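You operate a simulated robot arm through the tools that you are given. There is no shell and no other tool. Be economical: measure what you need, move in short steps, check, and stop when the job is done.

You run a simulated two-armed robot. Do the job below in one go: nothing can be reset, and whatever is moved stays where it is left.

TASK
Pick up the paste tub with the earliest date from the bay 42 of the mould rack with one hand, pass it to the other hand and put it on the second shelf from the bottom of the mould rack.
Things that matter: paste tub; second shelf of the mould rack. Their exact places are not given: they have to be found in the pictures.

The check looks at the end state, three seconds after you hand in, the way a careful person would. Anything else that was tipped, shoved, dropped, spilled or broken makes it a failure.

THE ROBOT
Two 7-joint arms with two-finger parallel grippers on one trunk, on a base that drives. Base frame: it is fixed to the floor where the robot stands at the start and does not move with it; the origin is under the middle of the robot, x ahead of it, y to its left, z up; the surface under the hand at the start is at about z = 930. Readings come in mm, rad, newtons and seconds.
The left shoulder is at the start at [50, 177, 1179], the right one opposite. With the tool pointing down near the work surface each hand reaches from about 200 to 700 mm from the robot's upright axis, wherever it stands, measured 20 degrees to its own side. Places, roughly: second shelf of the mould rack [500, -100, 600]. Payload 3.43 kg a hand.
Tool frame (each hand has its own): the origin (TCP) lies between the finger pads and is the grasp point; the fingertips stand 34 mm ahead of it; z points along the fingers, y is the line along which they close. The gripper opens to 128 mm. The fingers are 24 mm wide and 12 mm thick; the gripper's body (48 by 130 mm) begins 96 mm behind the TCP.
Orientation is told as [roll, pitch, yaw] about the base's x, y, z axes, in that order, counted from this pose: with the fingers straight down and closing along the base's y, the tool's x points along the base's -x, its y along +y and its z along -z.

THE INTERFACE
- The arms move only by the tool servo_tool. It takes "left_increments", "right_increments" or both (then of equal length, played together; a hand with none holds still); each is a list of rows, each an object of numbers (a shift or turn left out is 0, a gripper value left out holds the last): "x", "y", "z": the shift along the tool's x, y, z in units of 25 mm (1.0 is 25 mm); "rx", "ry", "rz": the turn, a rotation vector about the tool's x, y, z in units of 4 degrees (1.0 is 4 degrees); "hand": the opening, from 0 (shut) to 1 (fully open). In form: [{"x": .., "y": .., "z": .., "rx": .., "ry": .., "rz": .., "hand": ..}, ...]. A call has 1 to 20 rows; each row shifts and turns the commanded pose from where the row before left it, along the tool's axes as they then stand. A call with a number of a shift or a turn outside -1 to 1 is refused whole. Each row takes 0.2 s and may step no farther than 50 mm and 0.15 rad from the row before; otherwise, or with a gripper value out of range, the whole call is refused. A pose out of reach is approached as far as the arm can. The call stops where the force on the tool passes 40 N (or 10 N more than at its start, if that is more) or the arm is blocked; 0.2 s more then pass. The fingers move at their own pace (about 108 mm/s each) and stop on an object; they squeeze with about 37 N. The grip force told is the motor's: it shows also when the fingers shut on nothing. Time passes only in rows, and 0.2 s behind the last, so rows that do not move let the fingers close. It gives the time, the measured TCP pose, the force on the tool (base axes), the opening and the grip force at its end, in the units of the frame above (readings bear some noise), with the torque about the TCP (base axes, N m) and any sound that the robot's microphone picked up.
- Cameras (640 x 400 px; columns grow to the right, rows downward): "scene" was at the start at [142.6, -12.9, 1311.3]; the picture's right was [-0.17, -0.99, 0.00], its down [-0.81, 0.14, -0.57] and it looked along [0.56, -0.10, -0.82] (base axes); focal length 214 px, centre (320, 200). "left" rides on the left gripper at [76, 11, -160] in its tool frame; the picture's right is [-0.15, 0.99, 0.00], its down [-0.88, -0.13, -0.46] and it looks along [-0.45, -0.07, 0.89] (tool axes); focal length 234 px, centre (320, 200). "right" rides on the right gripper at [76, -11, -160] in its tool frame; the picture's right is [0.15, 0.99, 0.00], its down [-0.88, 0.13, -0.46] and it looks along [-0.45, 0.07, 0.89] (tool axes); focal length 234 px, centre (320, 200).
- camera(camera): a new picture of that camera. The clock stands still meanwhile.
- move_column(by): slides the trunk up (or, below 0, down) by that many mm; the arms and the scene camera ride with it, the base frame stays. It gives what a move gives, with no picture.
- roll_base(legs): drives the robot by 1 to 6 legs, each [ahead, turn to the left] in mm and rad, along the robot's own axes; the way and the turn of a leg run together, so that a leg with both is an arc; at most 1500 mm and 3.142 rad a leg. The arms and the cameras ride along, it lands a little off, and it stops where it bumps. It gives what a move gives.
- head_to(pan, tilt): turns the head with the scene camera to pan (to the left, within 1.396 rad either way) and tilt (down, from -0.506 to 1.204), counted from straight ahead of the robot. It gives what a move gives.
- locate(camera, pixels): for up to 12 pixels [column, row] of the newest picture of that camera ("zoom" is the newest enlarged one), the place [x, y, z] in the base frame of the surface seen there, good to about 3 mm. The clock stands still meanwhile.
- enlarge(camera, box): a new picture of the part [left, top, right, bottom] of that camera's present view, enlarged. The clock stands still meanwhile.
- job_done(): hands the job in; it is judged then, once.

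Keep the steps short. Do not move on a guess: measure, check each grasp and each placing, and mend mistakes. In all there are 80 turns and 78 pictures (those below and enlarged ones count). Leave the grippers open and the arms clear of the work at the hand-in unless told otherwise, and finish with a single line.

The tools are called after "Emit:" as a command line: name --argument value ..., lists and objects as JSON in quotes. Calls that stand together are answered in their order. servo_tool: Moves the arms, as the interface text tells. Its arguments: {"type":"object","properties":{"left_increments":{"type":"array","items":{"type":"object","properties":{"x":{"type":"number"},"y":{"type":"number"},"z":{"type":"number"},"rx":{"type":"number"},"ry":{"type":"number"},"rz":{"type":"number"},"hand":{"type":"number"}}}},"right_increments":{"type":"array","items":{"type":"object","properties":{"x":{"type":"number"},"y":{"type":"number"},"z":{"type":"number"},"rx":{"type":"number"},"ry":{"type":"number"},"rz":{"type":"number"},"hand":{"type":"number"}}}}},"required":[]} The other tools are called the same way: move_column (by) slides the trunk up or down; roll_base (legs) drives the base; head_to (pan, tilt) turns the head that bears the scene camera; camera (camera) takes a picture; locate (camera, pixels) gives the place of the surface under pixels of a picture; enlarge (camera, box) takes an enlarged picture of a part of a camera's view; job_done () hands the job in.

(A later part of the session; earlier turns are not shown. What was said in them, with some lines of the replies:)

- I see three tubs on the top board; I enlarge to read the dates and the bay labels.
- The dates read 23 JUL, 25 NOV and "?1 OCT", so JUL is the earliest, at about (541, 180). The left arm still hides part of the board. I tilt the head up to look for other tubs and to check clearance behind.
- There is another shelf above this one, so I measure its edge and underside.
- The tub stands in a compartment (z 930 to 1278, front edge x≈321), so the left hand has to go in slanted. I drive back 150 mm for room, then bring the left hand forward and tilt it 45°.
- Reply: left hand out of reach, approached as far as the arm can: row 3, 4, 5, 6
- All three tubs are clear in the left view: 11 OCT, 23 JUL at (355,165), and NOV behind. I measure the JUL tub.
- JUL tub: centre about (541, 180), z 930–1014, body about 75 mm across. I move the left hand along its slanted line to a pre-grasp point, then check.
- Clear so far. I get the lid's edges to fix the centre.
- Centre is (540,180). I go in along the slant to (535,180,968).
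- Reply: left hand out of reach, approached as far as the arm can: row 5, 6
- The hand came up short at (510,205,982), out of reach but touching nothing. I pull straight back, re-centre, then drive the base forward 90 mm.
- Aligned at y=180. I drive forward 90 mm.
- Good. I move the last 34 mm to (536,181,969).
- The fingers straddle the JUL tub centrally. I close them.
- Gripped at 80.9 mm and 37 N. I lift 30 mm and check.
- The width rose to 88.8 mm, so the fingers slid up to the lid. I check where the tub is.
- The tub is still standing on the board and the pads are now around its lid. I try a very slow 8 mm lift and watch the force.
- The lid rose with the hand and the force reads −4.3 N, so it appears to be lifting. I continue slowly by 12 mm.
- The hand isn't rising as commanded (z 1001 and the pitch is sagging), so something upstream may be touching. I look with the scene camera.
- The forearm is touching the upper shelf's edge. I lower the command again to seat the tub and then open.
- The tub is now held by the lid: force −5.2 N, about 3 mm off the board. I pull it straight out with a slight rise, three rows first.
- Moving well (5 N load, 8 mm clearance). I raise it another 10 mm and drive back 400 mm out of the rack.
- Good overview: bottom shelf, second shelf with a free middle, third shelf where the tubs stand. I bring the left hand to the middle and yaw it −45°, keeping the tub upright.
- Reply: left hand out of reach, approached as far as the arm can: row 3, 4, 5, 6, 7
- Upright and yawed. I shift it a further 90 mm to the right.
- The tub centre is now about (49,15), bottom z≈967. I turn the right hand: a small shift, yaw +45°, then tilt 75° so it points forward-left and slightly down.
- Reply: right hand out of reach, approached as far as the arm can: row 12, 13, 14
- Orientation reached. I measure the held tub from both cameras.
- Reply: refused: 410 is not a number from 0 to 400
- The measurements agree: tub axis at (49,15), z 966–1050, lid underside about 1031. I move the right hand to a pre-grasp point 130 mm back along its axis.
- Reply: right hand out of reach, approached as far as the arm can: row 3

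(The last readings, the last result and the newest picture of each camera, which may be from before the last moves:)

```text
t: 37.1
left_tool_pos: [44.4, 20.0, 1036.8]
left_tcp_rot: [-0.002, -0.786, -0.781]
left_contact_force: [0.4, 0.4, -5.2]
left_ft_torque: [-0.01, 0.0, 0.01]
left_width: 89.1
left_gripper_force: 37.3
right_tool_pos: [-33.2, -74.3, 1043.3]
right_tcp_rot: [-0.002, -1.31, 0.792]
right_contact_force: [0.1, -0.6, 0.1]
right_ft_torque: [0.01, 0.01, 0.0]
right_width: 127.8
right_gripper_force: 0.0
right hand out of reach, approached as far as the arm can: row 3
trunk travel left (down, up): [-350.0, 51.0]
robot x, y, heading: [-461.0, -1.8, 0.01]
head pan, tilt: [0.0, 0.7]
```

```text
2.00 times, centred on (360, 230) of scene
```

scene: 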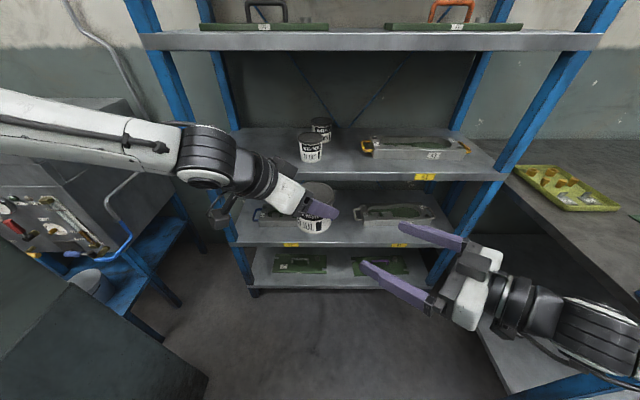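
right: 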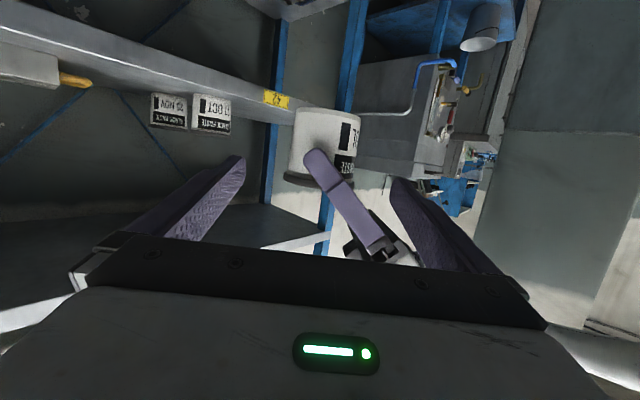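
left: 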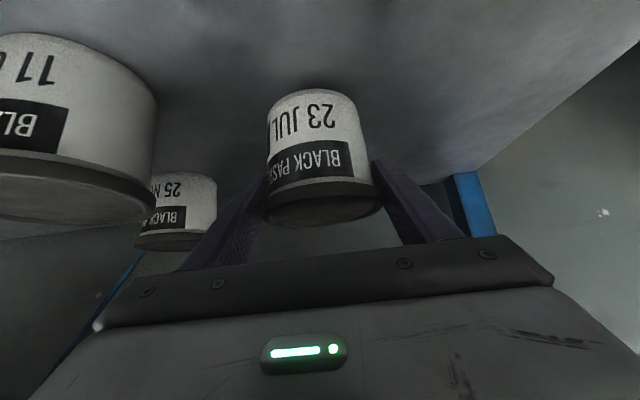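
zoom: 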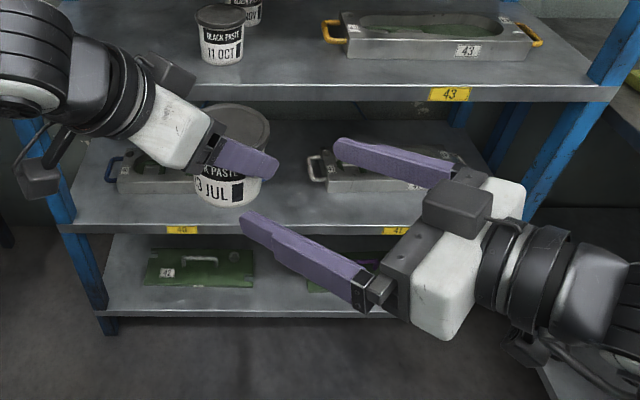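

Aligned, with the near left finger lying between the open right fingers. I advance 75 mm and check.

Emit:
servo_tool --right_increments '[{"z": 1, "y": 0.03}, {"z": 1, "y": 0.03}, {"z": 1, "y": 0.03}]'

Emit:
camera --camera "right"

Emit:
enlarge --camera "scene" --box '[200, 130, 520, 330]'

```text
t: 37.9
left_tool_pos: [43.2, 20.3, 1038.4]
left_tcp_rot: [-0.001, -0.786, -0.779]
left_contact_force: [0.6, 0.4, -4.6]
left_ft_torque: [0.03, 0.04, 0.01]
left_width: 88.5
left_gripper_force: 37.1
right_tool_pos: [18.0, -21.5, 1023.5]
right_tcp_rot: [-0.001, -1.307, 0.791]
right_contact_force: [-0.2, -0.8, 0.1]
right_ft_torque: [-0.01, -0.02, -0.02]
right_width: 128.0
right_gripper_force: 0.0
trunk travel left (down, up): [-350.0, 51.0]
robot x, y, heading: [-465.1, -1.5, 0.002]
head pan, tilt: [0.0, 0.7]
```

```text
44 pictures are left
```

right: 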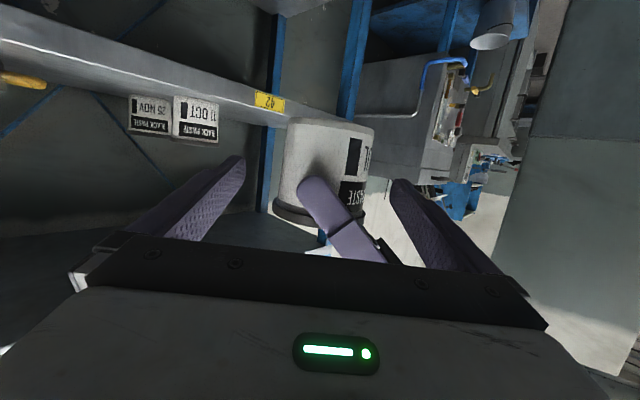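

```text
2.00 times, centred on (360, 230) of scene
```

zoom: 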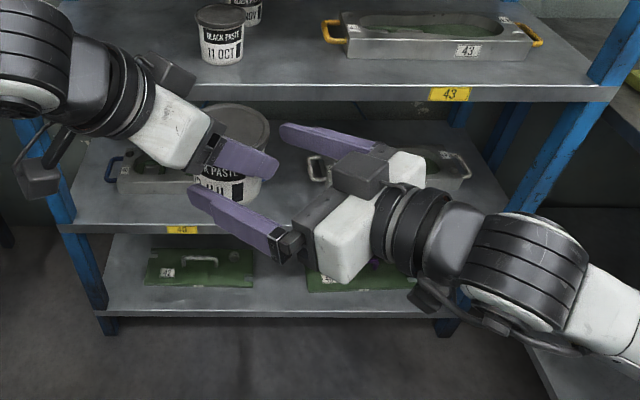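

Good. The last 48 mm.

Emit:
servo_tool --right_increments '[{"z": 0.96, "y": 0.05}, {"z": 0.96, "y": 0.05}, {}]'

Emit:
camera --camera "right"

Emit:
enlarge --camera "scene" --box '[200, 130, 520, 330]'

```text
t: 38.7
left_tool_pos: [44.4, 19.5, 1037.2]
left_tcp_rot: [-0.001, -0.785, -0.779]
left_contact_force: [-0.5, 0.2, -5.0]
left_ft_torque: [0.0, 0.0, 0.02]
left_width: 88.7
left_gripper_force: 36.9
right_tool_pos: [46.0, 13.0, 1010.8]
right_tcp_rot: [0.0, -1.308, 0.791]
right_contact_force: [0.0, 0.2, 0.5]
right_ft_torque: [0.0, 0.0, -0.01]
right_width: 127.8
right_gripper_force: 0.1
trunk travel left (down, up): [-350.0, 51.0]
robot x, y, heading: [-464.1, -1.4, 0.005]
head pan, tilt: [0.0, 0.7]
```

```text
42 pictures are left
```

right: 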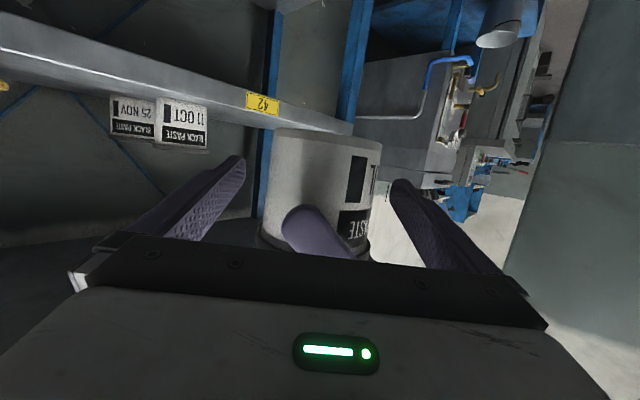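

```text
2.00 times, centred on (360, 230) of scene
```

zoom: 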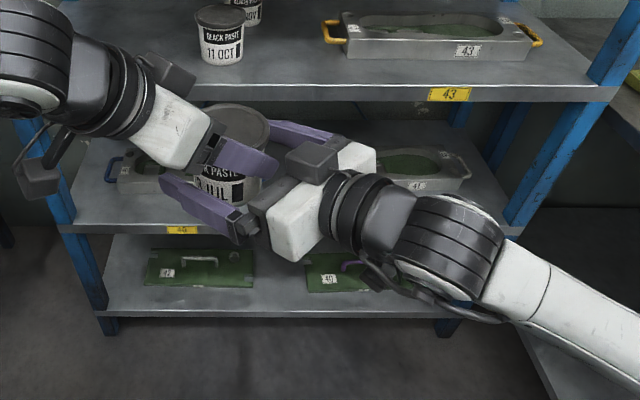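

Both fingers flank the body below the lid. I close the right hand.

Emit:
servo_tool --right_increments '[{"hand": 0.7}, {"hand": 0.6}, {"hand": 0.5}, {"hand": 0.3}, {"hand": 0.1}, {"hand": 0.0}]'

Emit:
camera --camera "right"

```text
t: 40.1
left_tool_pos: [44.5, 19.4, 1037.1]
left_tcp_rot: [-0.002, -0.785, -0.779]
left_contact_force: [-0.4, -1.1, -5.6]
left_ft_torque: [0.07, 0.0, 0.07]
left_width: 88.8
left_gripper_force: 37.1
right_tool_pos: [44.3, 12.4, 1011.1]
right_tcp_rot: [0.002, -1.308, 0.79]
right_contact_force: [0.9, 1.1, 0.1]
right_ft_torque: [-0.06, 0.06, -0.08]
right_width: 80.6
right_gripper_force: 36.9
trunk travel left (down, up): [-350.0, 51.0]
robot x, y, heading: [-462.4, -2.1, 0.008]
head pan, tilt: [0.0, 0.7]
```

```text
40 pictures are left
```

right: 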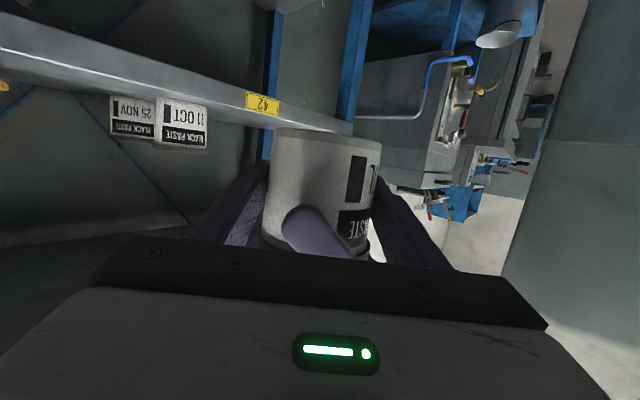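

Right hand grips the body at 80.6 mm. Since the body grip slipped earlier, I test it: with the left still holding, I raise the right 4 mm and read the forces.

Emit:
servo_tool --right_increments '[{"x": -0.077, "z": -0.02}, {"x": -0.077, "z": -0.02}, {}]'

```text
t: 40.9
left_tool_pos: [43.6, 19.1, 1039.3]
left_tcp_rot: [-0.002, -0.787, -0.781]
left_contact_force: [-3.2, -0.3, 9.0]
left_ft_torque: [-0.04, 0.78, 0.05]
left_width: 88.6
left_gripper_force: 36.5
right_tool_pos: [46.0, 10.8, 1012.8]
right_tcp_rot: [0.003, -1.302, 0.784]
right_contact_force: [2.4, -0.2, -8.5]
right_ft_torque: [0.01, -0.68, -0.08]
right_width: 80.6
right_gripper_force: 36.9
trunk travel left (down, up): [-350.0, 51.0]
robot x, y, heading: [-462.7, -1.5, 0.003]
head pan, tilt: [0.0, 0.7]
```

The right hand bears 8.5 N with no slip. I now open the left just a little and watch.

Emit:
servo_tool --left_increments '[{"hand": 0.73}, {"hand": 0.75}, {}]'

Emit:
camera --camera "right"

```text
t: 41.7
left_tool_pos: [45.1, 21.0, 1038.6]
left_tcp_rot: [-0.002, -0.786, -0.779]
left_contact_force: [0.7, 0.3, -0.2]
left_ft_torque: [0.0, -0.01, 0.03]
left_width: 95.9
left_gripper_force: 0.1
right_tool_pos: [45.3, 11.9, 1014.3]
right_tcp_rot: [0.001, -1.308, 0.787]
right_contact_force: [0.4, 0.1, -5.1]
right_ft_torque: [-0.03, 0.01, 0.01]
right_width: 80.5
right_gripper_force: 36.9
trunk travel left (down, up): [-350.0, 51.0]
robot x, y, heading: [-459.1, -1.6, 0.008]
head pan, tilt: [0.0, 0.7]
```

```text
39 pictures are left
```

right: 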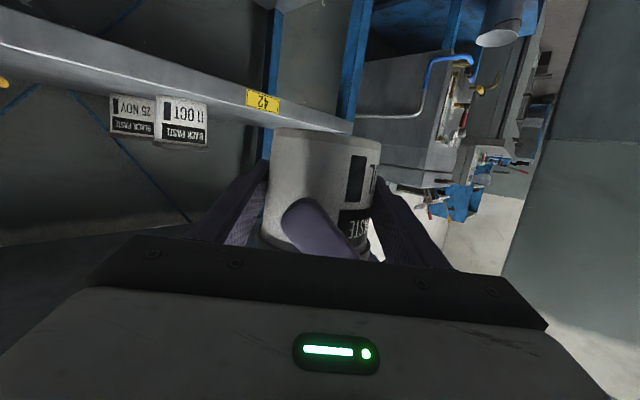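

The right hand holds the tub alone (−5.1 N). I open the left to 0.85 and back it off along its axis.

Emit:
servo_tool --left_increments '[{"hand": 0.85}, {}, {"z": -0.5}, {"z": -1}, {"z": -1}, {"z": -1}, {"z": -1}, {"z": -1}]'

Emit:
camera --camera "scene"

```text
t: 43.5
left_tool_pos: [-27.7, 88.3, 1135.8]
left_tcp_rot: [0.001, -0.786, -0.779]
left_contact_force: [-0.1, -0.1, 0.3]
left_ft_torque: [0.01, 0.0, -0.01]
left_width: 108.8
left_gripper_force: 0.1
right_tool_pos: [44.9, 13.7, 1014.3]
right_tcp_rot: [0.001, -1.308, 0.789]
right_contact_force: [-0.4, 0.3, -5.5]
right_ft_torque: [-0.04, 0.02, 0.01]
right_width: 80.5
right_gripper_force: 36.9
trunk travel left (down, up): [-350.0, 51.0]
robot x, y, heading: [-461.1, 3.0, -0.0]
head pan, tilt: [0.0, 0.7]
```

```text
38 pictures are left
```

scene: 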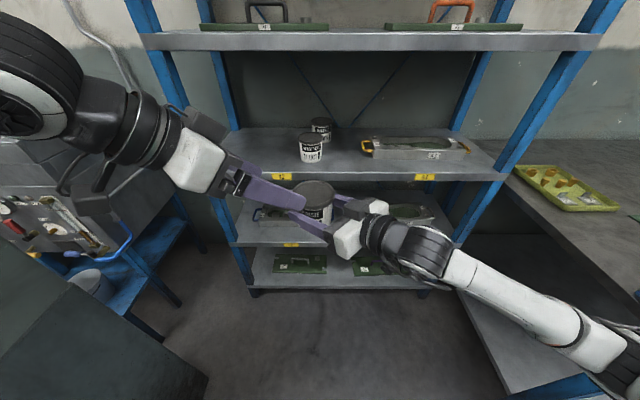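

Handover done. Before lowering the trunk I measure the obstacles to either side, and the second shelf.

Emit:
locate --camera "scene" --pixels '[[100, 350], [60, 290], [95, 270], [150, 240], [540, 305], [500, 370], [450, 290], [520, 330], [600, 350], [40, 130], [330, 225], [350, 235]]'

Emit:
enlarge --camera "scene" --box '[220, 150, 500, 310]'

```text
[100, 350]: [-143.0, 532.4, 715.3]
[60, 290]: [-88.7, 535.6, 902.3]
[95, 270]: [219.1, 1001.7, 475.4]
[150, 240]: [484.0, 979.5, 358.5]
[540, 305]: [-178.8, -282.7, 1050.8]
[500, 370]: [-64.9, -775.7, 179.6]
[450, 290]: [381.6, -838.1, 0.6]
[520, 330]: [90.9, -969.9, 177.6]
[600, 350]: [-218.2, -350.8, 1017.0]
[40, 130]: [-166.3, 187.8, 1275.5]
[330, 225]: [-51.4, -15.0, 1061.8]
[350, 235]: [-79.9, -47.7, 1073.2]
```

```text
2.29 times, centred on (360, 230) of scene
```

zoom: 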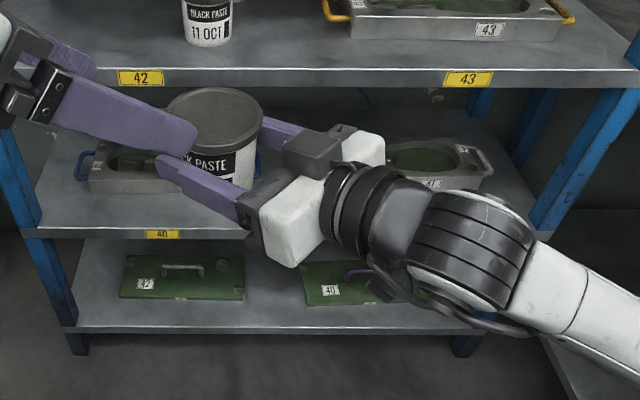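

There is a cabinet to the left (face y≈532). I look at the left elbow before going down.

Emit:
head_to --pan 1.2 --tilt 0.6

Emit:
camera --camera "scene"

Emit:
locate --camera "scene" --pixels '[[320, 200], [200, 250], [450, 250], [320, 300], [500, 300], [150, 150], [400, 150]]'

```text
t: 44.9
left_tool_pos: [-27.0, 88.2, 1137.0]
left_tcp_rot: [-0.001, -0.784, -0.778]
left_contact_force: [-0.7, 0.6, -0.4]
left_ft_torque: [-0.01, 0.0, 0.01]
left_width: 109.0
left_gripper_force: 0.0
right_tool_pos: [44.4, 11.2, 1015.3]
right_tcp_rot: [0.002, -1.31, 0.79]
right_contact_force: [0.6, -0.9, -5.2]
right_ft_torque: [0.0, 0.01, 0.0]
right_width: 80.7
right_gripper_force: 37.6
trunk travel left (down, up): [-350.0, 51.0]
robot x, y, heading: [-459.6, -3.9, 0.003]
head pan, tilt: [1.201, 0.6]
```

```text
36 pictures are left
```

scene: 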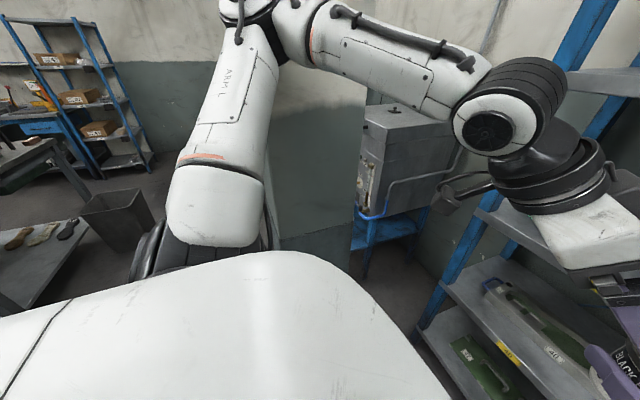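

```text
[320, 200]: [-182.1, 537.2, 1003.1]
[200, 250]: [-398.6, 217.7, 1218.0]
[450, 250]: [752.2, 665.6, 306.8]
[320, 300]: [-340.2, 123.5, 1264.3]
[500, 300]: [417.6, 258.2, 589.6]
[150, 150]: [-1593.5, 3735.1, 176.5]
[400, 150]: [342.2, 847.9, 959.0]
```

Emit:
locate --camera "scene" --pixels '[[280, 5], [300, 30], [250, 20], [330, 45], [400, 70], [320, 90], [290, 110], [350, 100], [275, 230], [362, 110]]'

```text
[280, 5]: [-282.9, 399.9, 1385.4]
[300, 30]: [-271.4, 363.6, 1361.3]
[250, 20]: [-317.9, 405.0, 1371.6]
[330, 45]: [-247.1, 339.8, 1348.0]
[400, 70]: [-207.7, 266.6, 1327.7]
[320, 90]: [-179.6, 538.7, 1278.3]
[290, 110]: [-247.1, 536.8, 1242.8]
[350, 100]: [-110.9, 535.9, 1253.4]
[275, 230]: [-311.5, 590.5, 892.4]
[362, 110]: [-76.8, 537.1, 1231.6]
```

The elbow (y≤~410) clears the pillar (y≥537). I lower the trunk 350 mm and look at the second shelf.

Emit:
move_column --by -350

Emit:
head_to --pan 0.0 --tilt 0.5

Emit:
camera --camera "scene"

```text
t: 48.3
left_tool_pos: [-27.4, 87.2, 785.5]
left_tcp_rot: [-0.003, -0.785, -0.778]
left_contact_force: [-1.3, -0.1, 1.2]
left_ft_torque: [0.0, -0.02, -0.01]
left_width: 108.7
left_gripper_force: 0.1
right_tool_pos: [45.4, 12.2, 665.4]
right_tcp_rot: [0.003, -1.309, 0.788]
right_contact_force: [0.0, 0.7, -4.2]
right_ft_torque: [-0.01, 0.05, -0.01]
right_width: 80.6
right_gripper_force: 36.6
trunk travel left (down, up): [0.0, 401.0]
robot x, y, heading: [-461.2, -3.7, 0.0]
head pan, tilt: [1.201, 0.6]
```

```text
t: 49.7
left_tool_pos: [-27.8, 88.4, 786.0]
left_tcp_rot: [-0.002, -0.786, -0.779]
left_contact_force: [0.3, -0.4, -1.0]
left_ft_torque: [-0.02, 0.02, -0.02]
left_width: 108.7
left_gripper_force: 0.0
right_tool_pos: [44.9, 11.5, 665.1]
right_tcp_rot: [0.002, -1.309, 0.788]
right_contact_force: [-0.6, -0.1, -5.5]
right_ft_torque: [0.0, 0.03, 0.01]
right_width: 80.5
right_gripper_force: 37.4
trunk travel left (down, up): [0.0, 401.0]
robot x, y, heading: [-458.9, 1.1, 0.007]
head pan, tilt: [0.0, 0.499]
```

```text
35 pictures are left
```

scene: 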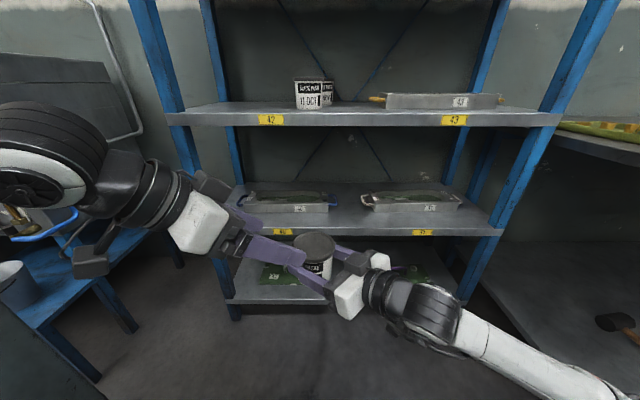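

Clear view of the second shelf (bay labels 40 and 41), with moulds further back. I measure edges, moulds and free space.

Emit:
locate --camera "scene" --pixels '[[345, 236], [345, 228], [345, 215], [330, 206], [300, 212], [240, 212], [370, 210], [430, 212], [361, 200], [340, 200], [345, 126], [460, 235]]'

Emit:
enlarge --camera "scene" --box '[220, 160, 480, 310]'

```text
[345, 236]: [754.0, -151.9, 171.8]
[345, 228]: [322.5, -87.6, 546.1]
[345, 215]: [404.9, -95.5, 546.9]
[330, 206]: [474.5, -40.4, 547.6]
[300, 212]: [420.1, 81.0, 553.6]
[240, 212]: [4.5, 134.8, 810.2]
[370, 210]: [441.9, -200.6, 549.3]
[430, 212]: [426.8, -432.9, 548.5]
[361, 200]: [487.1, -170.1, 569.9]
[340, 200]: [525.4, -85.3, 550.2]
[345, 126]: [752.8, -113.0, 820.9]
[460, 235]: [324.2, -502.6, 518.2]
```

```text
2.46 times, centred on (350, 235) of scene
```

zoom: 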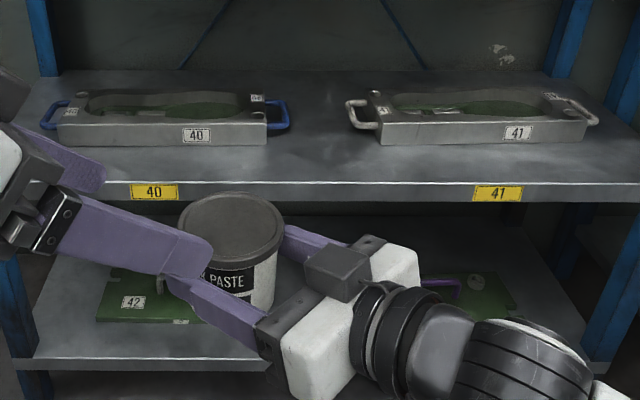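

Second shelf: top z≈548, front edge x≈321, moulds from x≈425. I'll set the tub at about (395,−88). First I tuck the left hand back and shift the right hand 100 mm to the right.

Emit:
servo_tool --left_increments '[{"x": 0.65, "y": -0.35, "z": -0.65}, {"x": 0.65, "y": -0.35, "z": -0.65}, {"x": 0.65, "y": -0.35, "z": -0.65}, {"x": 0.65, "y": -0.35, "z": -0.65}]' --right_increments '[{"x": 0.185, "y": -0.7, "z": -0.689}, {"x": 0.185, "y": -0.7, "z": -0.689}, {"x": 0.185, "y": -0.7, "z": -0.689}, {"x": 0.185, "y": -0.7, "z": -0.689}]'

Emit:
roll_base --legs '[[220, 0]]'

Emit:
camera --camera "scene"

Emit:
camera --camera "right"

```text
t: 50.7
left_tool_pos: [-107.1, 128.5, 790.1]
left_tcp_rot: [-0.003, -0.781, -0.778]
left_contact_force: [-0.2, 0.1, -0.2]
left_ft_torque: [0.02, 0.03, -0.02]
left_width: 108.8
left_gripper_force: 0.1
left hand out of reach, approached as far as the arm can: row 4
right_tool_pos: [45.1, -86.3, 665.5]
right_tcp_rot: [0.007, -1.309, 0.786]
right_contact_force: [0.4, -0.6, -6.0]
right_ft_torque: [0.01, -0.04, -0.02]
right_width: 80.5
right_gripper_force: 37.0
trunk travel left (down, up): [0.0, 401.0]
robot x, y, heading: [-458.8, 3.3, 0.004]
head pan, tilt: [0.0, 0.499]
```

```text
t: 51.6
left_tool_pos: [-84.3, 128.8, 798.5]
left_tcp_rot: [0.003, -0.802, -0.776]
left_contact_force: [-0.1, -0.7, -0.1]
left_ft_torque: [-0.01, -0.04, -0.04]
left_width: 108.8
left_gripper_force: 0.0
right_tool_pos: [68.1, -86.0, 663.7]
right_tcp_rot: [-0.001, -1.306, 0.794]
right_contact_force: [-0.4, -0.7, -6.1]
right_ft_torque: [-0.04, 0.03, 0.02]
right_width: 80.4
right_gripper_force: 36.9
trunk travel left (down, up): [0.0, 401.0]
robot x, y, heading: [-434.5, -3.1, 0.017]
head pan, tilt: [0.0, 0.499]
stopped in leg 1: the robot was blocked; the commanded pose is now the measured one
```

```text
33 pictures are left
```

scene: 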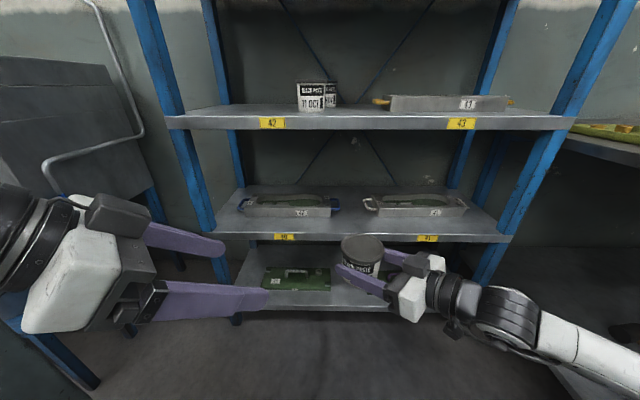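

```text
32 pictures are left
```

right: 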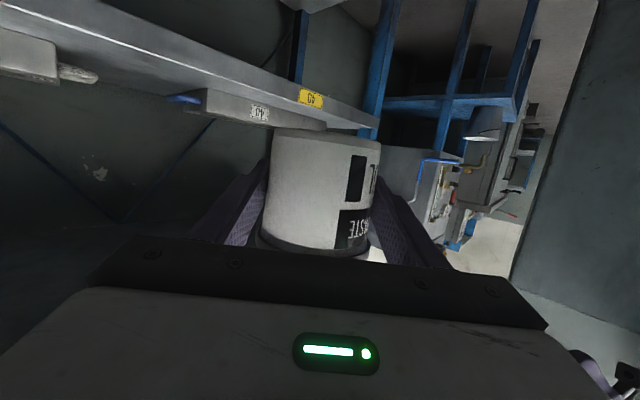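

Blocked, probably the left elbow against the pillar. I back off 40 mm and look left.

Emit:
roll_base --legs '[[-45, -0.015]]'

Emit:
head_to --pan 1.2 --tilt 0.4

Emit:
camera --camera "scene"

```text
t: 52.5
left_tool_pos: [-123.3, 126.0, 794.3]
left_tcp_rot: [-0.005, -0.798, -0.781]
left_contact_force: [0.6, 0.0, -1.0]
left_ft_torque: [0.04, 0.01, -0.04]
left_width: 108.9
left_gripper_force: 0.0
right_tool_pos: [25.6, -91.7, 663.1]
right_tcp_rot: [0.005, -1.304, 0.775]
right_contact_force: [-0.3, -0.4, -5.0]
right_ft_torque: [-0.02, 0.02, 0.01]
right_width: 80.9
right_gripper_force: 37.3
trunk travel left (down, up): [0.0, 401.0]
robot x, y, heading: [-479.6, -0.9, 0.005]
head pan, tilt: [0.0, 0.499]
```

```text
t: 54.0
left_tool_pos: [-123.5, 123.7, 794.0]
left_tcp_rot: [-0.005, -0.798, -0.781]
left_contact_force: [-0.6, 1.1, 0.3]
left_ft_torque: [0.02, 0.0, 0.02]
left_width: 108.8
left_gripper_force: 0.1
right_tool_pos: [24.9, -91.4, 662.2]
right_tcp_rot: [0.005, -1.304, 0.778]
right_contact_force: [-0.3, -0.7, -4.7]
right_ft_torque: [-0.05, 0.0, 0.0]
right_width: 80.4
right_gripper_force: 37.4
trunk travel left (down, up): [0.0, 401.0]
robot x, y, heading: [-479.0, -1.6, -0.001]
head pan, tilt: [1.201, 0.4]
```

```text
31 pictures are left
```

scene: 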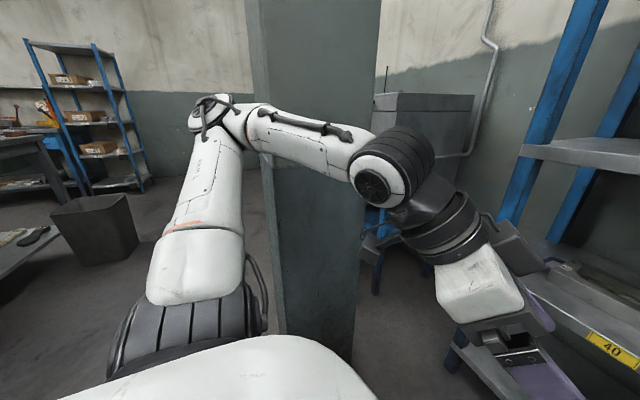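

Emit:
locate --camera "scene" --pixels '[[210, 105], [235, 125], [250, 110], [260, 140], [200, 130], [275, 120], [320, 150], [300, 60], [275, 200], [245, 60], [355, 200]]'

```text
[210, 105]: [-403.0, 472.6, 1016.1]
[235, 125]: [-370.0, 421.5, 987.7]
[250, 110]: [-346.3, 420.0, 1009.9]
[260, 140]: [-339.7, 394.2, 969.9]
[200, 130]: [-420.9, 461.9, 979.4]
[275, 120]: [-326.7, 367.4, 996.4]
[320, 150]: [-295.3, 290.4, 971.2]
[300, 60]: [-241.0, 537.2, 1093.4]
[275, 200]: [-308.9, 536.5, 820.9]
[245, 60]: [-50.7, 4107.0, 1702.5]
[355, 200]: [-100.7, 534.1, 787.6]
```

The elbow sticks out to y≈540. Extending the left arm pulls it in, so I move the left hand forward and down, clear of the tub, then look again.

Emit:
servo_tool --left_increments '[{"x": -0.113, "y": 0.518, "z": 0.807}, {"x": -0.113, "y": 0.518, "z": 0.807}, {"x": -0.113, "y": 0.518, "z": 0.807}, {"x": -0.113, "y": 0.518, "z": 0.807}, {"x": -0.113, "y": 0.518, "z": 0.807}, {"x": -0.113, "y": 0.518, "z": 0.807}]'

Emit:
camera --camera "scene"

Emit:
locate --camera "scene" --pixels '[[210, 105], [235, 125], [220, 90], [250, 110], [260, 140], [200, 130], [190, 115]]'

```text
t: 55.4
left_tool_pos: [5.0, 111.0, 722.1]
left_tcp_rot: [-0.006, -0.799, -0.782]
left_contact_force: [-1.2, 0.0, 0.5]
left_ft_torque: [-0.02, 0.03, 0.0]
left_width: 108.7
left_gripper_force: 0.0
right_tool_pos: [26.1, -91.7, 663.5]
right_tcp_rot: [0.004, -1.304, 0.776]
right_contact_force: [0.6, -0.1, -5.1]
right_ft_torque: [-0.03, 0.03, -0.02]
right_width: 80.9
right_gripper_force: 37.1
trunk travel left (down, up): [0.0, 401.0]
robot x, y, heading: [-482.3, -2.2, 0.006]
head pan, tilt: [1.201, 0.4]
```

```text
30 pictures are left
```

scene: 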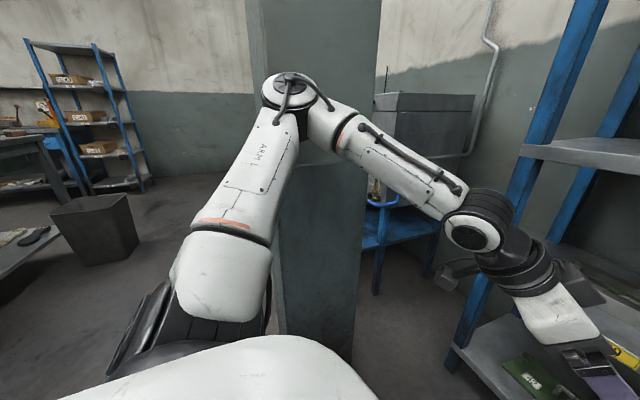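

```text
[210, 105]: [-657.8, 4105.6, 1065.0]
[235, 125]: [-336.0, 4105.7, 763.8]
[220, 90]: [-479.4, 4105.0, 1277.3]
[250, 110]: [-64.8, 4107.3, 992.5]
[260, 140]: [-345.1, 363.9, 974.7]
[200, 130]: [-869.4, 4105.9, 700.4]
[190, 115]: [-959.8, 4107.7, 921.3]
```

Emit:
locate --camera "scene" --pixels '[[288, 85], [270, 95], [305, 80], [300, 105], [325, 110], [340, 135], [312, 90]]'

```text
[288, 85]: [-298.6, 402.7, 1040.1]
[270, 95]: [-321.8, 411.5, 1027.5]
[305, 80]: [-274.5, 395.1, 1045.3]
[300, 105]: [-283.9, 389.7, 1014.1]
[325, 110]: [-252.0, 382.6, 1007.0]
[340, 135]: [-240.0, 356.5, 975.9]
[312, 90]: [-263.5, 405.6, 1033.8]
```

The elbow is now at about y 400–470, so it clears the pillar. I drive ahead in two legs, 290 mm in total.

Emit:
roll_base --legs '[[150, 0], [140, 0]]'

Emit:
head_to --pan 0.0 --tilt 0.6

Emit:
camera --camera "scene"

Emit:
camera --camera "right"

```text
t: 57.7
left_tool_pos: [294.8, 107.3, 721.7]
left_tcp_rot: [-0.007, -0.798, -0.787]
left_contact_force: [-0.6, 0.3, 0.2]
left_ft_torque: [0.01, -0.01, 0.02]
left_width: 108.8
left_gripper_force: 0.0
right_tool_pos: [314.8, -94.6, 663.0]
right_tcp_rot: [0.007, -1.304, 0.771]
right_contact_force: [0.1, 0.6, -5.0]
right_ft_torque: [-0.01, 0.04, -0.01]
right_width: 80.6
right_gripper_force: 36.6
trunk travel left (down, up): [0.0, 401.0]
robot x, y, heading: [-190.1, -1.8, 0.002]
head pan, tilt: [1.201, 0.4]
```

```text
t: 59.1
left_tool_pos: [295.3, 108.3, 721.8]
left_tcp_rot: [-0.006, -0.798, -0.787]
left_contact_force: [-0.8, -0.1, 0.3]
left_ft_torque: [0.02, -0.04, -0.02]
left_width: 108.9
left_gripper_force: 0.1
right_tool_pos: [316.0, -94.0, 663.1]
right_tcp_rot: [0.005, -1.303, 0.77]
right_contact_force: [0.6, -0.4, -5.6]
right_ft_torque: [-0.01, 0.01, -0.01]
right_width: 80.1
right_gripper_force: 36.9
trunk travel left (down, up): [0.0, 401.0]
robot x, y, heading: [-191.4, -3.3, 0.002]
head pan, tilt: [0.0, 0.6]
```

```text
29 pictures are left
```

scene: 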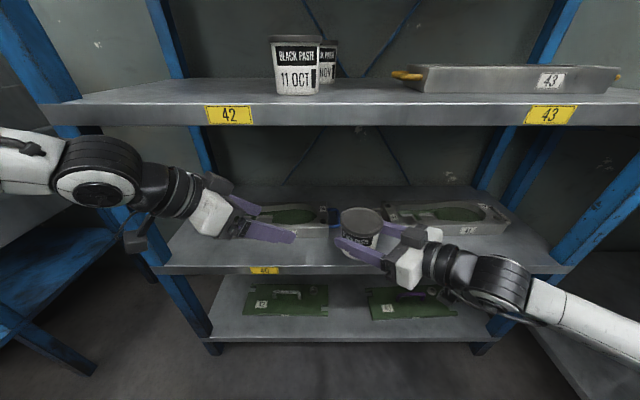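

```text
28 pictures are left
```

right: 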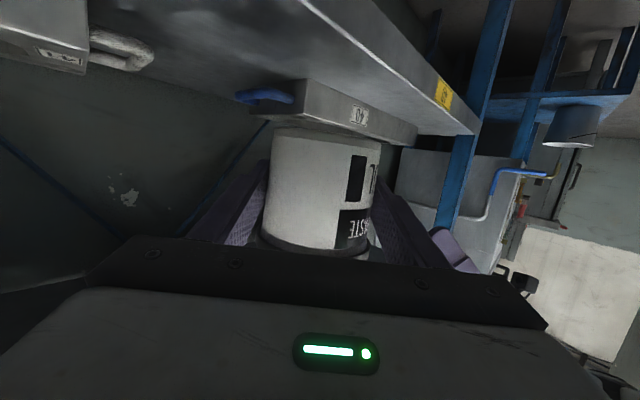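

The tub is above the shelf edge. I move the right hand in 80 mm and down 40 mm, to about (396,−91,623).

Emit:
servo_tool --right_increments '[{"x": 0.229, "y": -0.535, "z": 0.68}, {"x": 0.229, "y": -0.535, "z": 0.68}, {"x": 0.229, "y": -0.535, "z": 0.68}, {"x": 0.229, "y": -0.535, "z": 0.68}]'

Emit:
camera --camera "right"

Emit:
enlarge --camera "scene" --box '[300, 160, 560, 330]'

```text
t: 60.1
left_tool_pos: [294.6, 108.0, 721.4]
left_tcp_rot: [-0.005, -0.797, -0.786]
left_contact_force: [0.3, -0.4, -0.4]
left_ft_torque: [-0.06, 0.02, 0.0]
left_width: 109.0
left_gripper_force: 0.1
right_tool_pos: [395.5, -92.7, 623.4]
right_tcp_rot: [0.007, -1.305, 0.77]
right_contact_force: [-0.9, -0.1, -4.5]
right_ft_torque: [0.01, 0.06, 0.02]
right_width: 80.6
right_gripper_force: 37.6
trunk travel left (down, up): [0.0, 401.0]
robot x, y, heading: [-188.8, -2.8, -0.001]
head pan, tilt: [0.0, 0.6]
```

```text
27 pictures are left
```

right: 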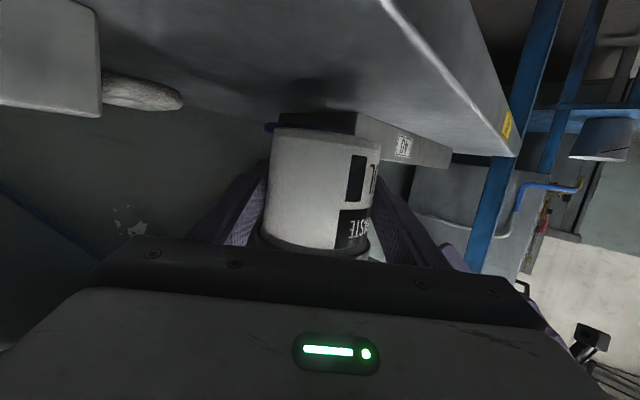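

```text
2.35 times, centred on (430, 245) of scene
```

zoom: 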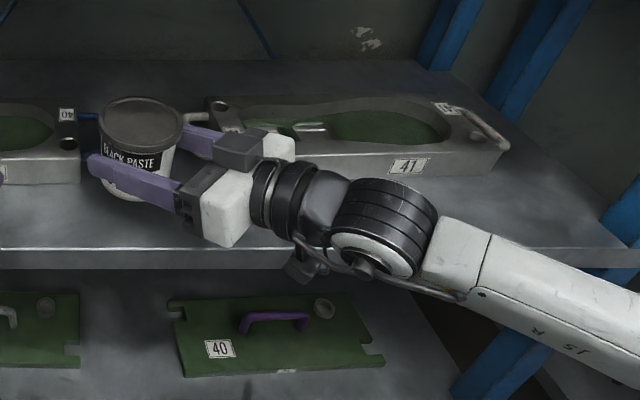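

I check clearances of the right finger to mould 41's handle, of the hand camera to the shelf edge, and the tub bottom height.

Emit:
locate --camera "zoom" --pixels '[[215, 105], [240, 135], [230, 150], [195, 135], [300, 262], [310, 280], [290, 248], [140, 192], [85, 135], [180, 120]]'

Emit:
locate --camera "right" --pixels '[[325, 132], [280, 130], [370, 140], [180, 95], [100, 60], [140, 90]]'

```text
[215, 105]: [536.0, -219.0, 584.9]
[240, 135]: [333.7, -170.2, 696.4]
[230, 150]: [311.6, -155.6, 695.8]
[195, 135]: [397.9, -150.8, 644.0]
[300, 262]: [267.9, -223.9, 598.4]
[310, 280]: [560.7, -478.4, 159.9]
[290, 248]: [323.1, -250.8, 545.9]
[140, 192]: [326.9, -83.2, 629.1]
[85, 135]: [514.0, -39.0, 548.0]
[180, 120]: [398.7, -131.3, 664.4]
```

```text
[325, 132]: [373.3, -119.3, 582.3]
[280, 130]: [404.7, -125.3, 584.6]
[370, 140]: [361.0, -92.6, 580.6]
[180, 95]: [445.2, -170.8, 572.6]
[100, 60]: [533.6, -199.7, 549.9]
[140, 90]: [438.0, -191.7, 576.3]
```

Clearances are fine (handle 60 mm away, camera outside the edge). The tub bottom is about 30 mm above the shelf. I lower 26 mm, then feel for contact.

Emit:
servo_tool --right_increments '[{"x": 0.25, "z": 0.069}, {"x": 0.25, "z": 0.069}, {"x": 0.25, "z": 0.069}, {"x": 0.25, "z": 0.069}, {}]'

Emit:
servo_tool --right_increments '[{"x": 0.06, "z": 0.0165}, {"x": 0.06, "z": 0.0165}, {}]'

Emit:
camera --camera "right"

```text
t: 61.3
left_tool_pos: [295.0, 108.7, 721.3]
left_tcp_rot: [-0.005, -0.797, -0.788]
left_contact_force: [-0.8, 0.7, 0.3]
left_ft_torque: [-0.03, 0.02, 0.0]
left_width: 108.8
left_gripper_force: 0.0
right_tool_pos: [396.4, -89.2, 596.4]
right_tcp_rot: [0.008, -1.304, 0.77]
right_contact_force: [-0.3, 0.2, -5.2]
right_ft_torque: [-0.04, 0.0, -0.01]
right_width: 80.5
right_gripper_force: 37.0
trunk travel left (down, up): [0.0, 401.0]
robot x, y, heading: [-187.6, -4.4, -0.003]
head pan, tilt: [0.0, 0.6]
```

```text
t: 62.1
left_tool_pos: [295.3, 108.9, 720.4]
left_tcp_rot: [-0.006, -0.797, -0.788]
left_contact_force: [0.8, -0.1, 0.0]
left_ft_torque: [0.0, -0.01, -0.01]
left_width: 108.9
left_gripper_force: 0.1
right_tool_pos: [396.9, -90.6, 594.1]
right_tcp_rot: [0.008, -1.304, 0.769]
right_contact_force: [0.0, -0.1, -5.5]
right_ft_torque: [-0.01, 0.0, 0.02]
right_width: 80.7
right_gripper_force: 37.7
trunk travel left (down, up): [0.0, 401.0]
robot x, y, heading: [-186.9, -5.2, -0.004]
head pan, tilt: [0.0, 0.6]
```

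```text
25 pictures are left
```

right: 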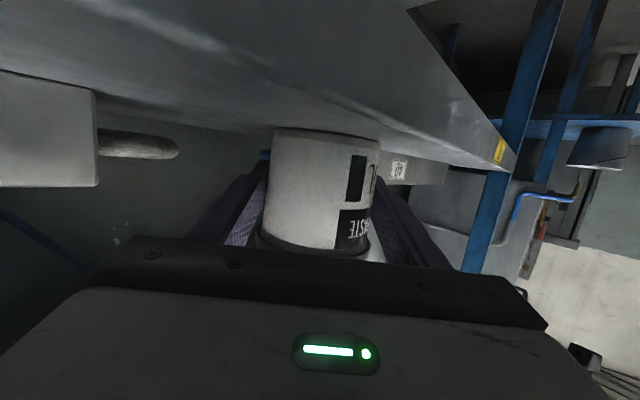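

Still bearing 5.5 N and nearly touching. I go down by 1.5 mm steps.

Emit:
servo_tool --right_increments '[{"x": 0.06, "z": 0.0165}, {}]'

Emit:
servo_tool --right_increments '[{"x": 0.06, "z": 0.0165}, {}]'

```text
t: 62.7
left_tool_pos: [295.1, 107.5, 722.2]
left_tcp_rot: [-0.006, -0.798, -0.786]
left_contact_force: [0.5, -0.2, 0.3]
left_ft_torque: [0.0, -0.03, 0.0]
left_width: 108.7
left_gripper_force: 0.0
right_tool_pos: [395.9, -89.9, 592.8]
right_tcp_rot: [0.004, -1.308, 0.772]
right_contact_force: [-1.3, -0.4, -0.7]
right_ft_torque: [0.1, -0.12, 0.02]
right_width: 80.6
right_gripper_force: 36.8
trunk travel left (down, up): [0.0, 401.0]
robot x, y, heading: [-190.4, -5.4, -0.001]
head pan, tilt: [0.0, 0.6]
```

```text
t: 63.3
left_tool_pos: [294.4, 108.0, 721.8]
left_tcp_rot: [-0.005, -0.797, -0.788]
left_contact_force: [0.5, 0.4, -0.3]
left_ft_torque: [-0.01, 0.01, -0.01]
left_width: 108.9
left_gripper_force: 0.1
right_tool_pos: [395.6, -89.8, 592.6]
right_tcp_rot: [0.0, -1.31, 0.776]
right_contact_force: [-1.8, -3.1, 9.7]
right_ft_torque: [-0.21, 0.55, 0.11]
right_width: 80.6
right_gripper_force: 37.6
trunk travel left (down, up): [0.0, 401.0]
robot x, y, heading: [-189.1, -2.4, -0.001]
head pan, tilt: [0.0, 0.6]
```

It is seated (force flipped to +9.7 N). I relieve 1 mm and open the right hand to 0.85.

Emit:
servo_tool --right_increments '[{"x": -0.045, "z": -0.012}, {"hand": 0.66}, {"hand": 0.72}, {"hand": 0.85}, {"hand": 0.85}]'

Emit:
camera --camera "right"

Emit:
enlarge --camera "scene" --box '[300, 160, 560, 330]'

```text
t: 64.5
left_tool_pos: [295.4, 108.3, 721.9]
left_tcp_rot: [-0.006, -0.798, -0.789]
left_contact_force: [-0.8, 0.4, -0.1]
left_ft_torque: [0.01, 0.02, 0.02]
left_width: 108.7
left_gripper_force: 0.0
right_tool_pos: [395.9, -90.0, 592.5]
right_tcp_rot: [0.006, -1.306, 0.771]
right_contact_force: [-0.6, -0.6, 0.3]
right_ft_torque: [0.01, -0.02, -0.01]
right_width: 108.9
right_gripper_force: 0.1
trunk travel left (down, up): [0.0, 401.0]
robot x, y, heading: [-186.4, -0.3, -0.004]
head pan, tilt: [0.0, 0.6]
```

```text
24 pictures are left
```

right: 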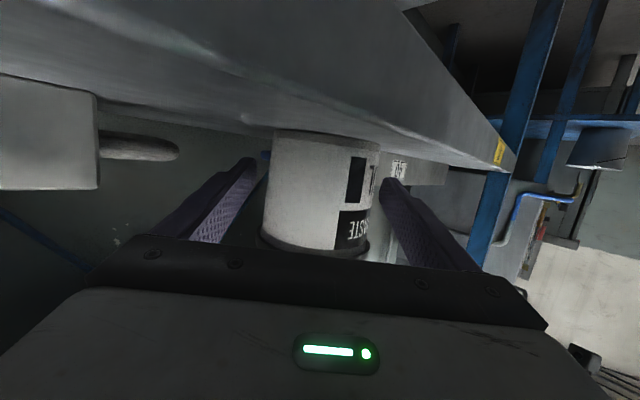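

```text
2.35 times, centred on (430, 245) of scene
```

zoom: 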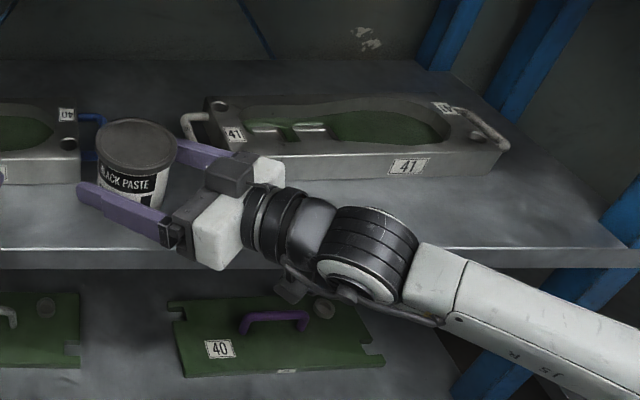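

Released and upright. I withdraw the right hand straight back along its axis.

Emit:
servo_tool --right_increments '[{"z": -0.5}, {"z": -1}, {"z": -1}, {"z": -1}, {"z": -1}, {"z": -1}]'

Emit:
camera --camera "scene"

```text
t: 65.9
left_tool_pos: [294.4, 107.2, 721.8]
left_tcp_rot: [-0.006, -0.798, -0.788]
left_contact_force: [0.3, 0.8, -0.3]
left_ft_torque: [0.01, -0.01, 0.02]
left_width: 108.9
left_gripper_force: 0.1
right_tool_pos: [298.4, -182.7, 629.0]
right_tcp_rot: [0.004, -1.304, 0.775]
right_contact_force: [0.4, 1.0, -1.0]
right_ft_torque: [0.03, 0.02, 0.01]
right_width: 108.8
right_gripper_force: 0.0
trunk travel left (down, up): [0.0, 401.0]
robot x, y, heading: [-193.0, -0.4, -0.004]
head pan, tilt: [0.0, 0.6]
```

```text
22 pictures are left
```

scene: 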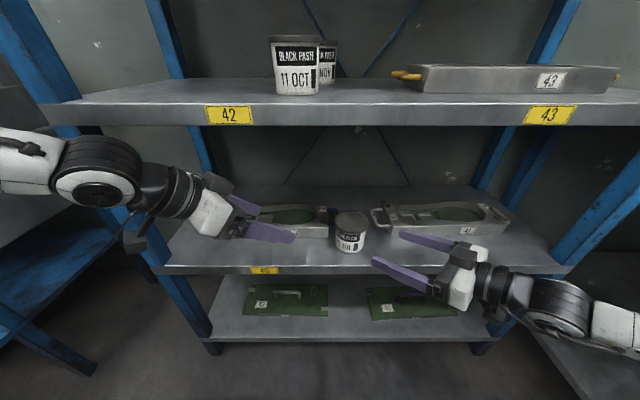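

The JUL tub stands upright on the second shelf. I drive back 150 mm so both hands are clear, open them fully and check.

Emit:
roll_base --legs '[[-150, 0]]'

Emit:
servo_tool --left_increments '[{"hand": 1}, {}]' --right_increments '[{"hand": 1}, {}]'

Emit:
enlarge --camera "scene" --box '[180, 60, 520, 280]'

Emit:
camera --camera "scene"

```text
t: 67.2
left_tool_pos: [144.5, 109.8, 721.5]
left_tcp_rot: [-0.005, -0.799, -0.783]
left_contact_force: [0.6, 0.6, -0.3]
left_ft_torque: [0.04, 0.0, -0.01]
left_width: 108.9
left_gripper_force: 0.0
right_tool_pos: [152.4, -182.3, 630.7]
right_tcp_rot: [0.005, -1.308, 0.775]
right_contact_force: [-0.8, 0.6, -0.2]
right_ft_torque: [-0.02, -0.01, 0.05]
right_width: 108.7
right_gripper_force: 0.0
trunk travel left (down, up): [0.0, 401.0]
robot x, y, heading: [-337.5, -5.8, 0.0]
head pan, tilt: [0.0, 0.6]
```

```text
t: 67.8
left_tool_pos: [145.4, 110.1, 721.1]
left_tcp_rot: [-0.006, -0.798, -0.785]
left_contact_force: [0.1, -0.6, -0.2]
left_ft_torque: [0.05, 0.01, 0.04]
left_width: 127.8
left_gripper_force: 0.1
right_tool_pos: [151.4, -180.2, 629.8]
right_tcp_rot: [0.003, -1.306, 0.777]
right_contact_force: [-0.3, 0.0, -0.1]
right_ft_torque: [0.0, -0.03, 0.0]
right_width: 128.1
right_gripper_force: 0.1
trunk travel left (down, up): [0.0, 401.0]
robot x, y, heading: [-333.8, -3.8, -0.001]
head pan, tilt: [0.0, 0.6]
```

```text
1.82 times, centred on (350, 170) of scene
```

zoom: 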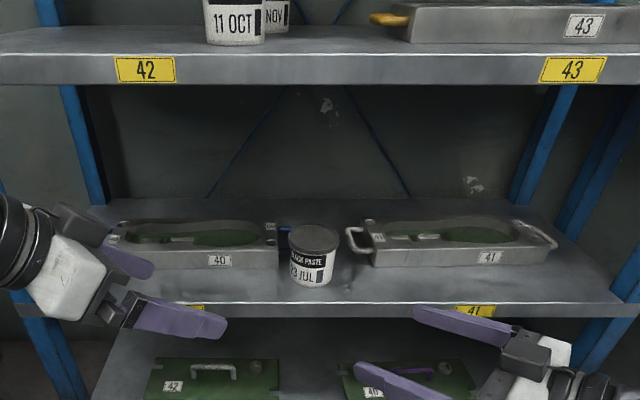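

```text
20 pictures are left
```

scene: 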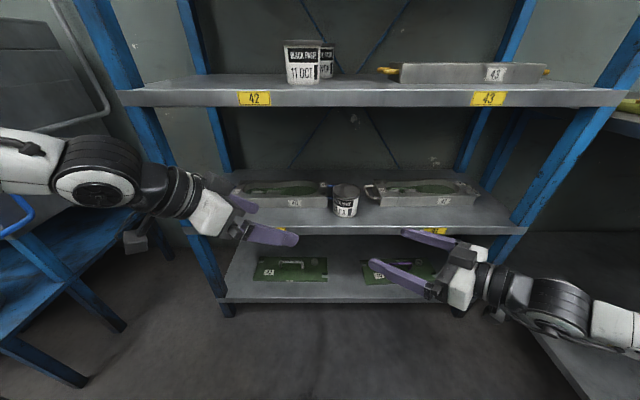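

The 23 JUL tub stands upright on the second shelf from the bottom. The other tubs and the moulds look undisturbed, both hands are open and the arms are clear of the rack. I hand in.

Emit:
job_done

```text
The job is handed in.
```

The 23 JUL paste tub, the earliest in bay 42, was passed from the left hand to the right and now stands upright on the second shelf from the bottom of the mould rack.
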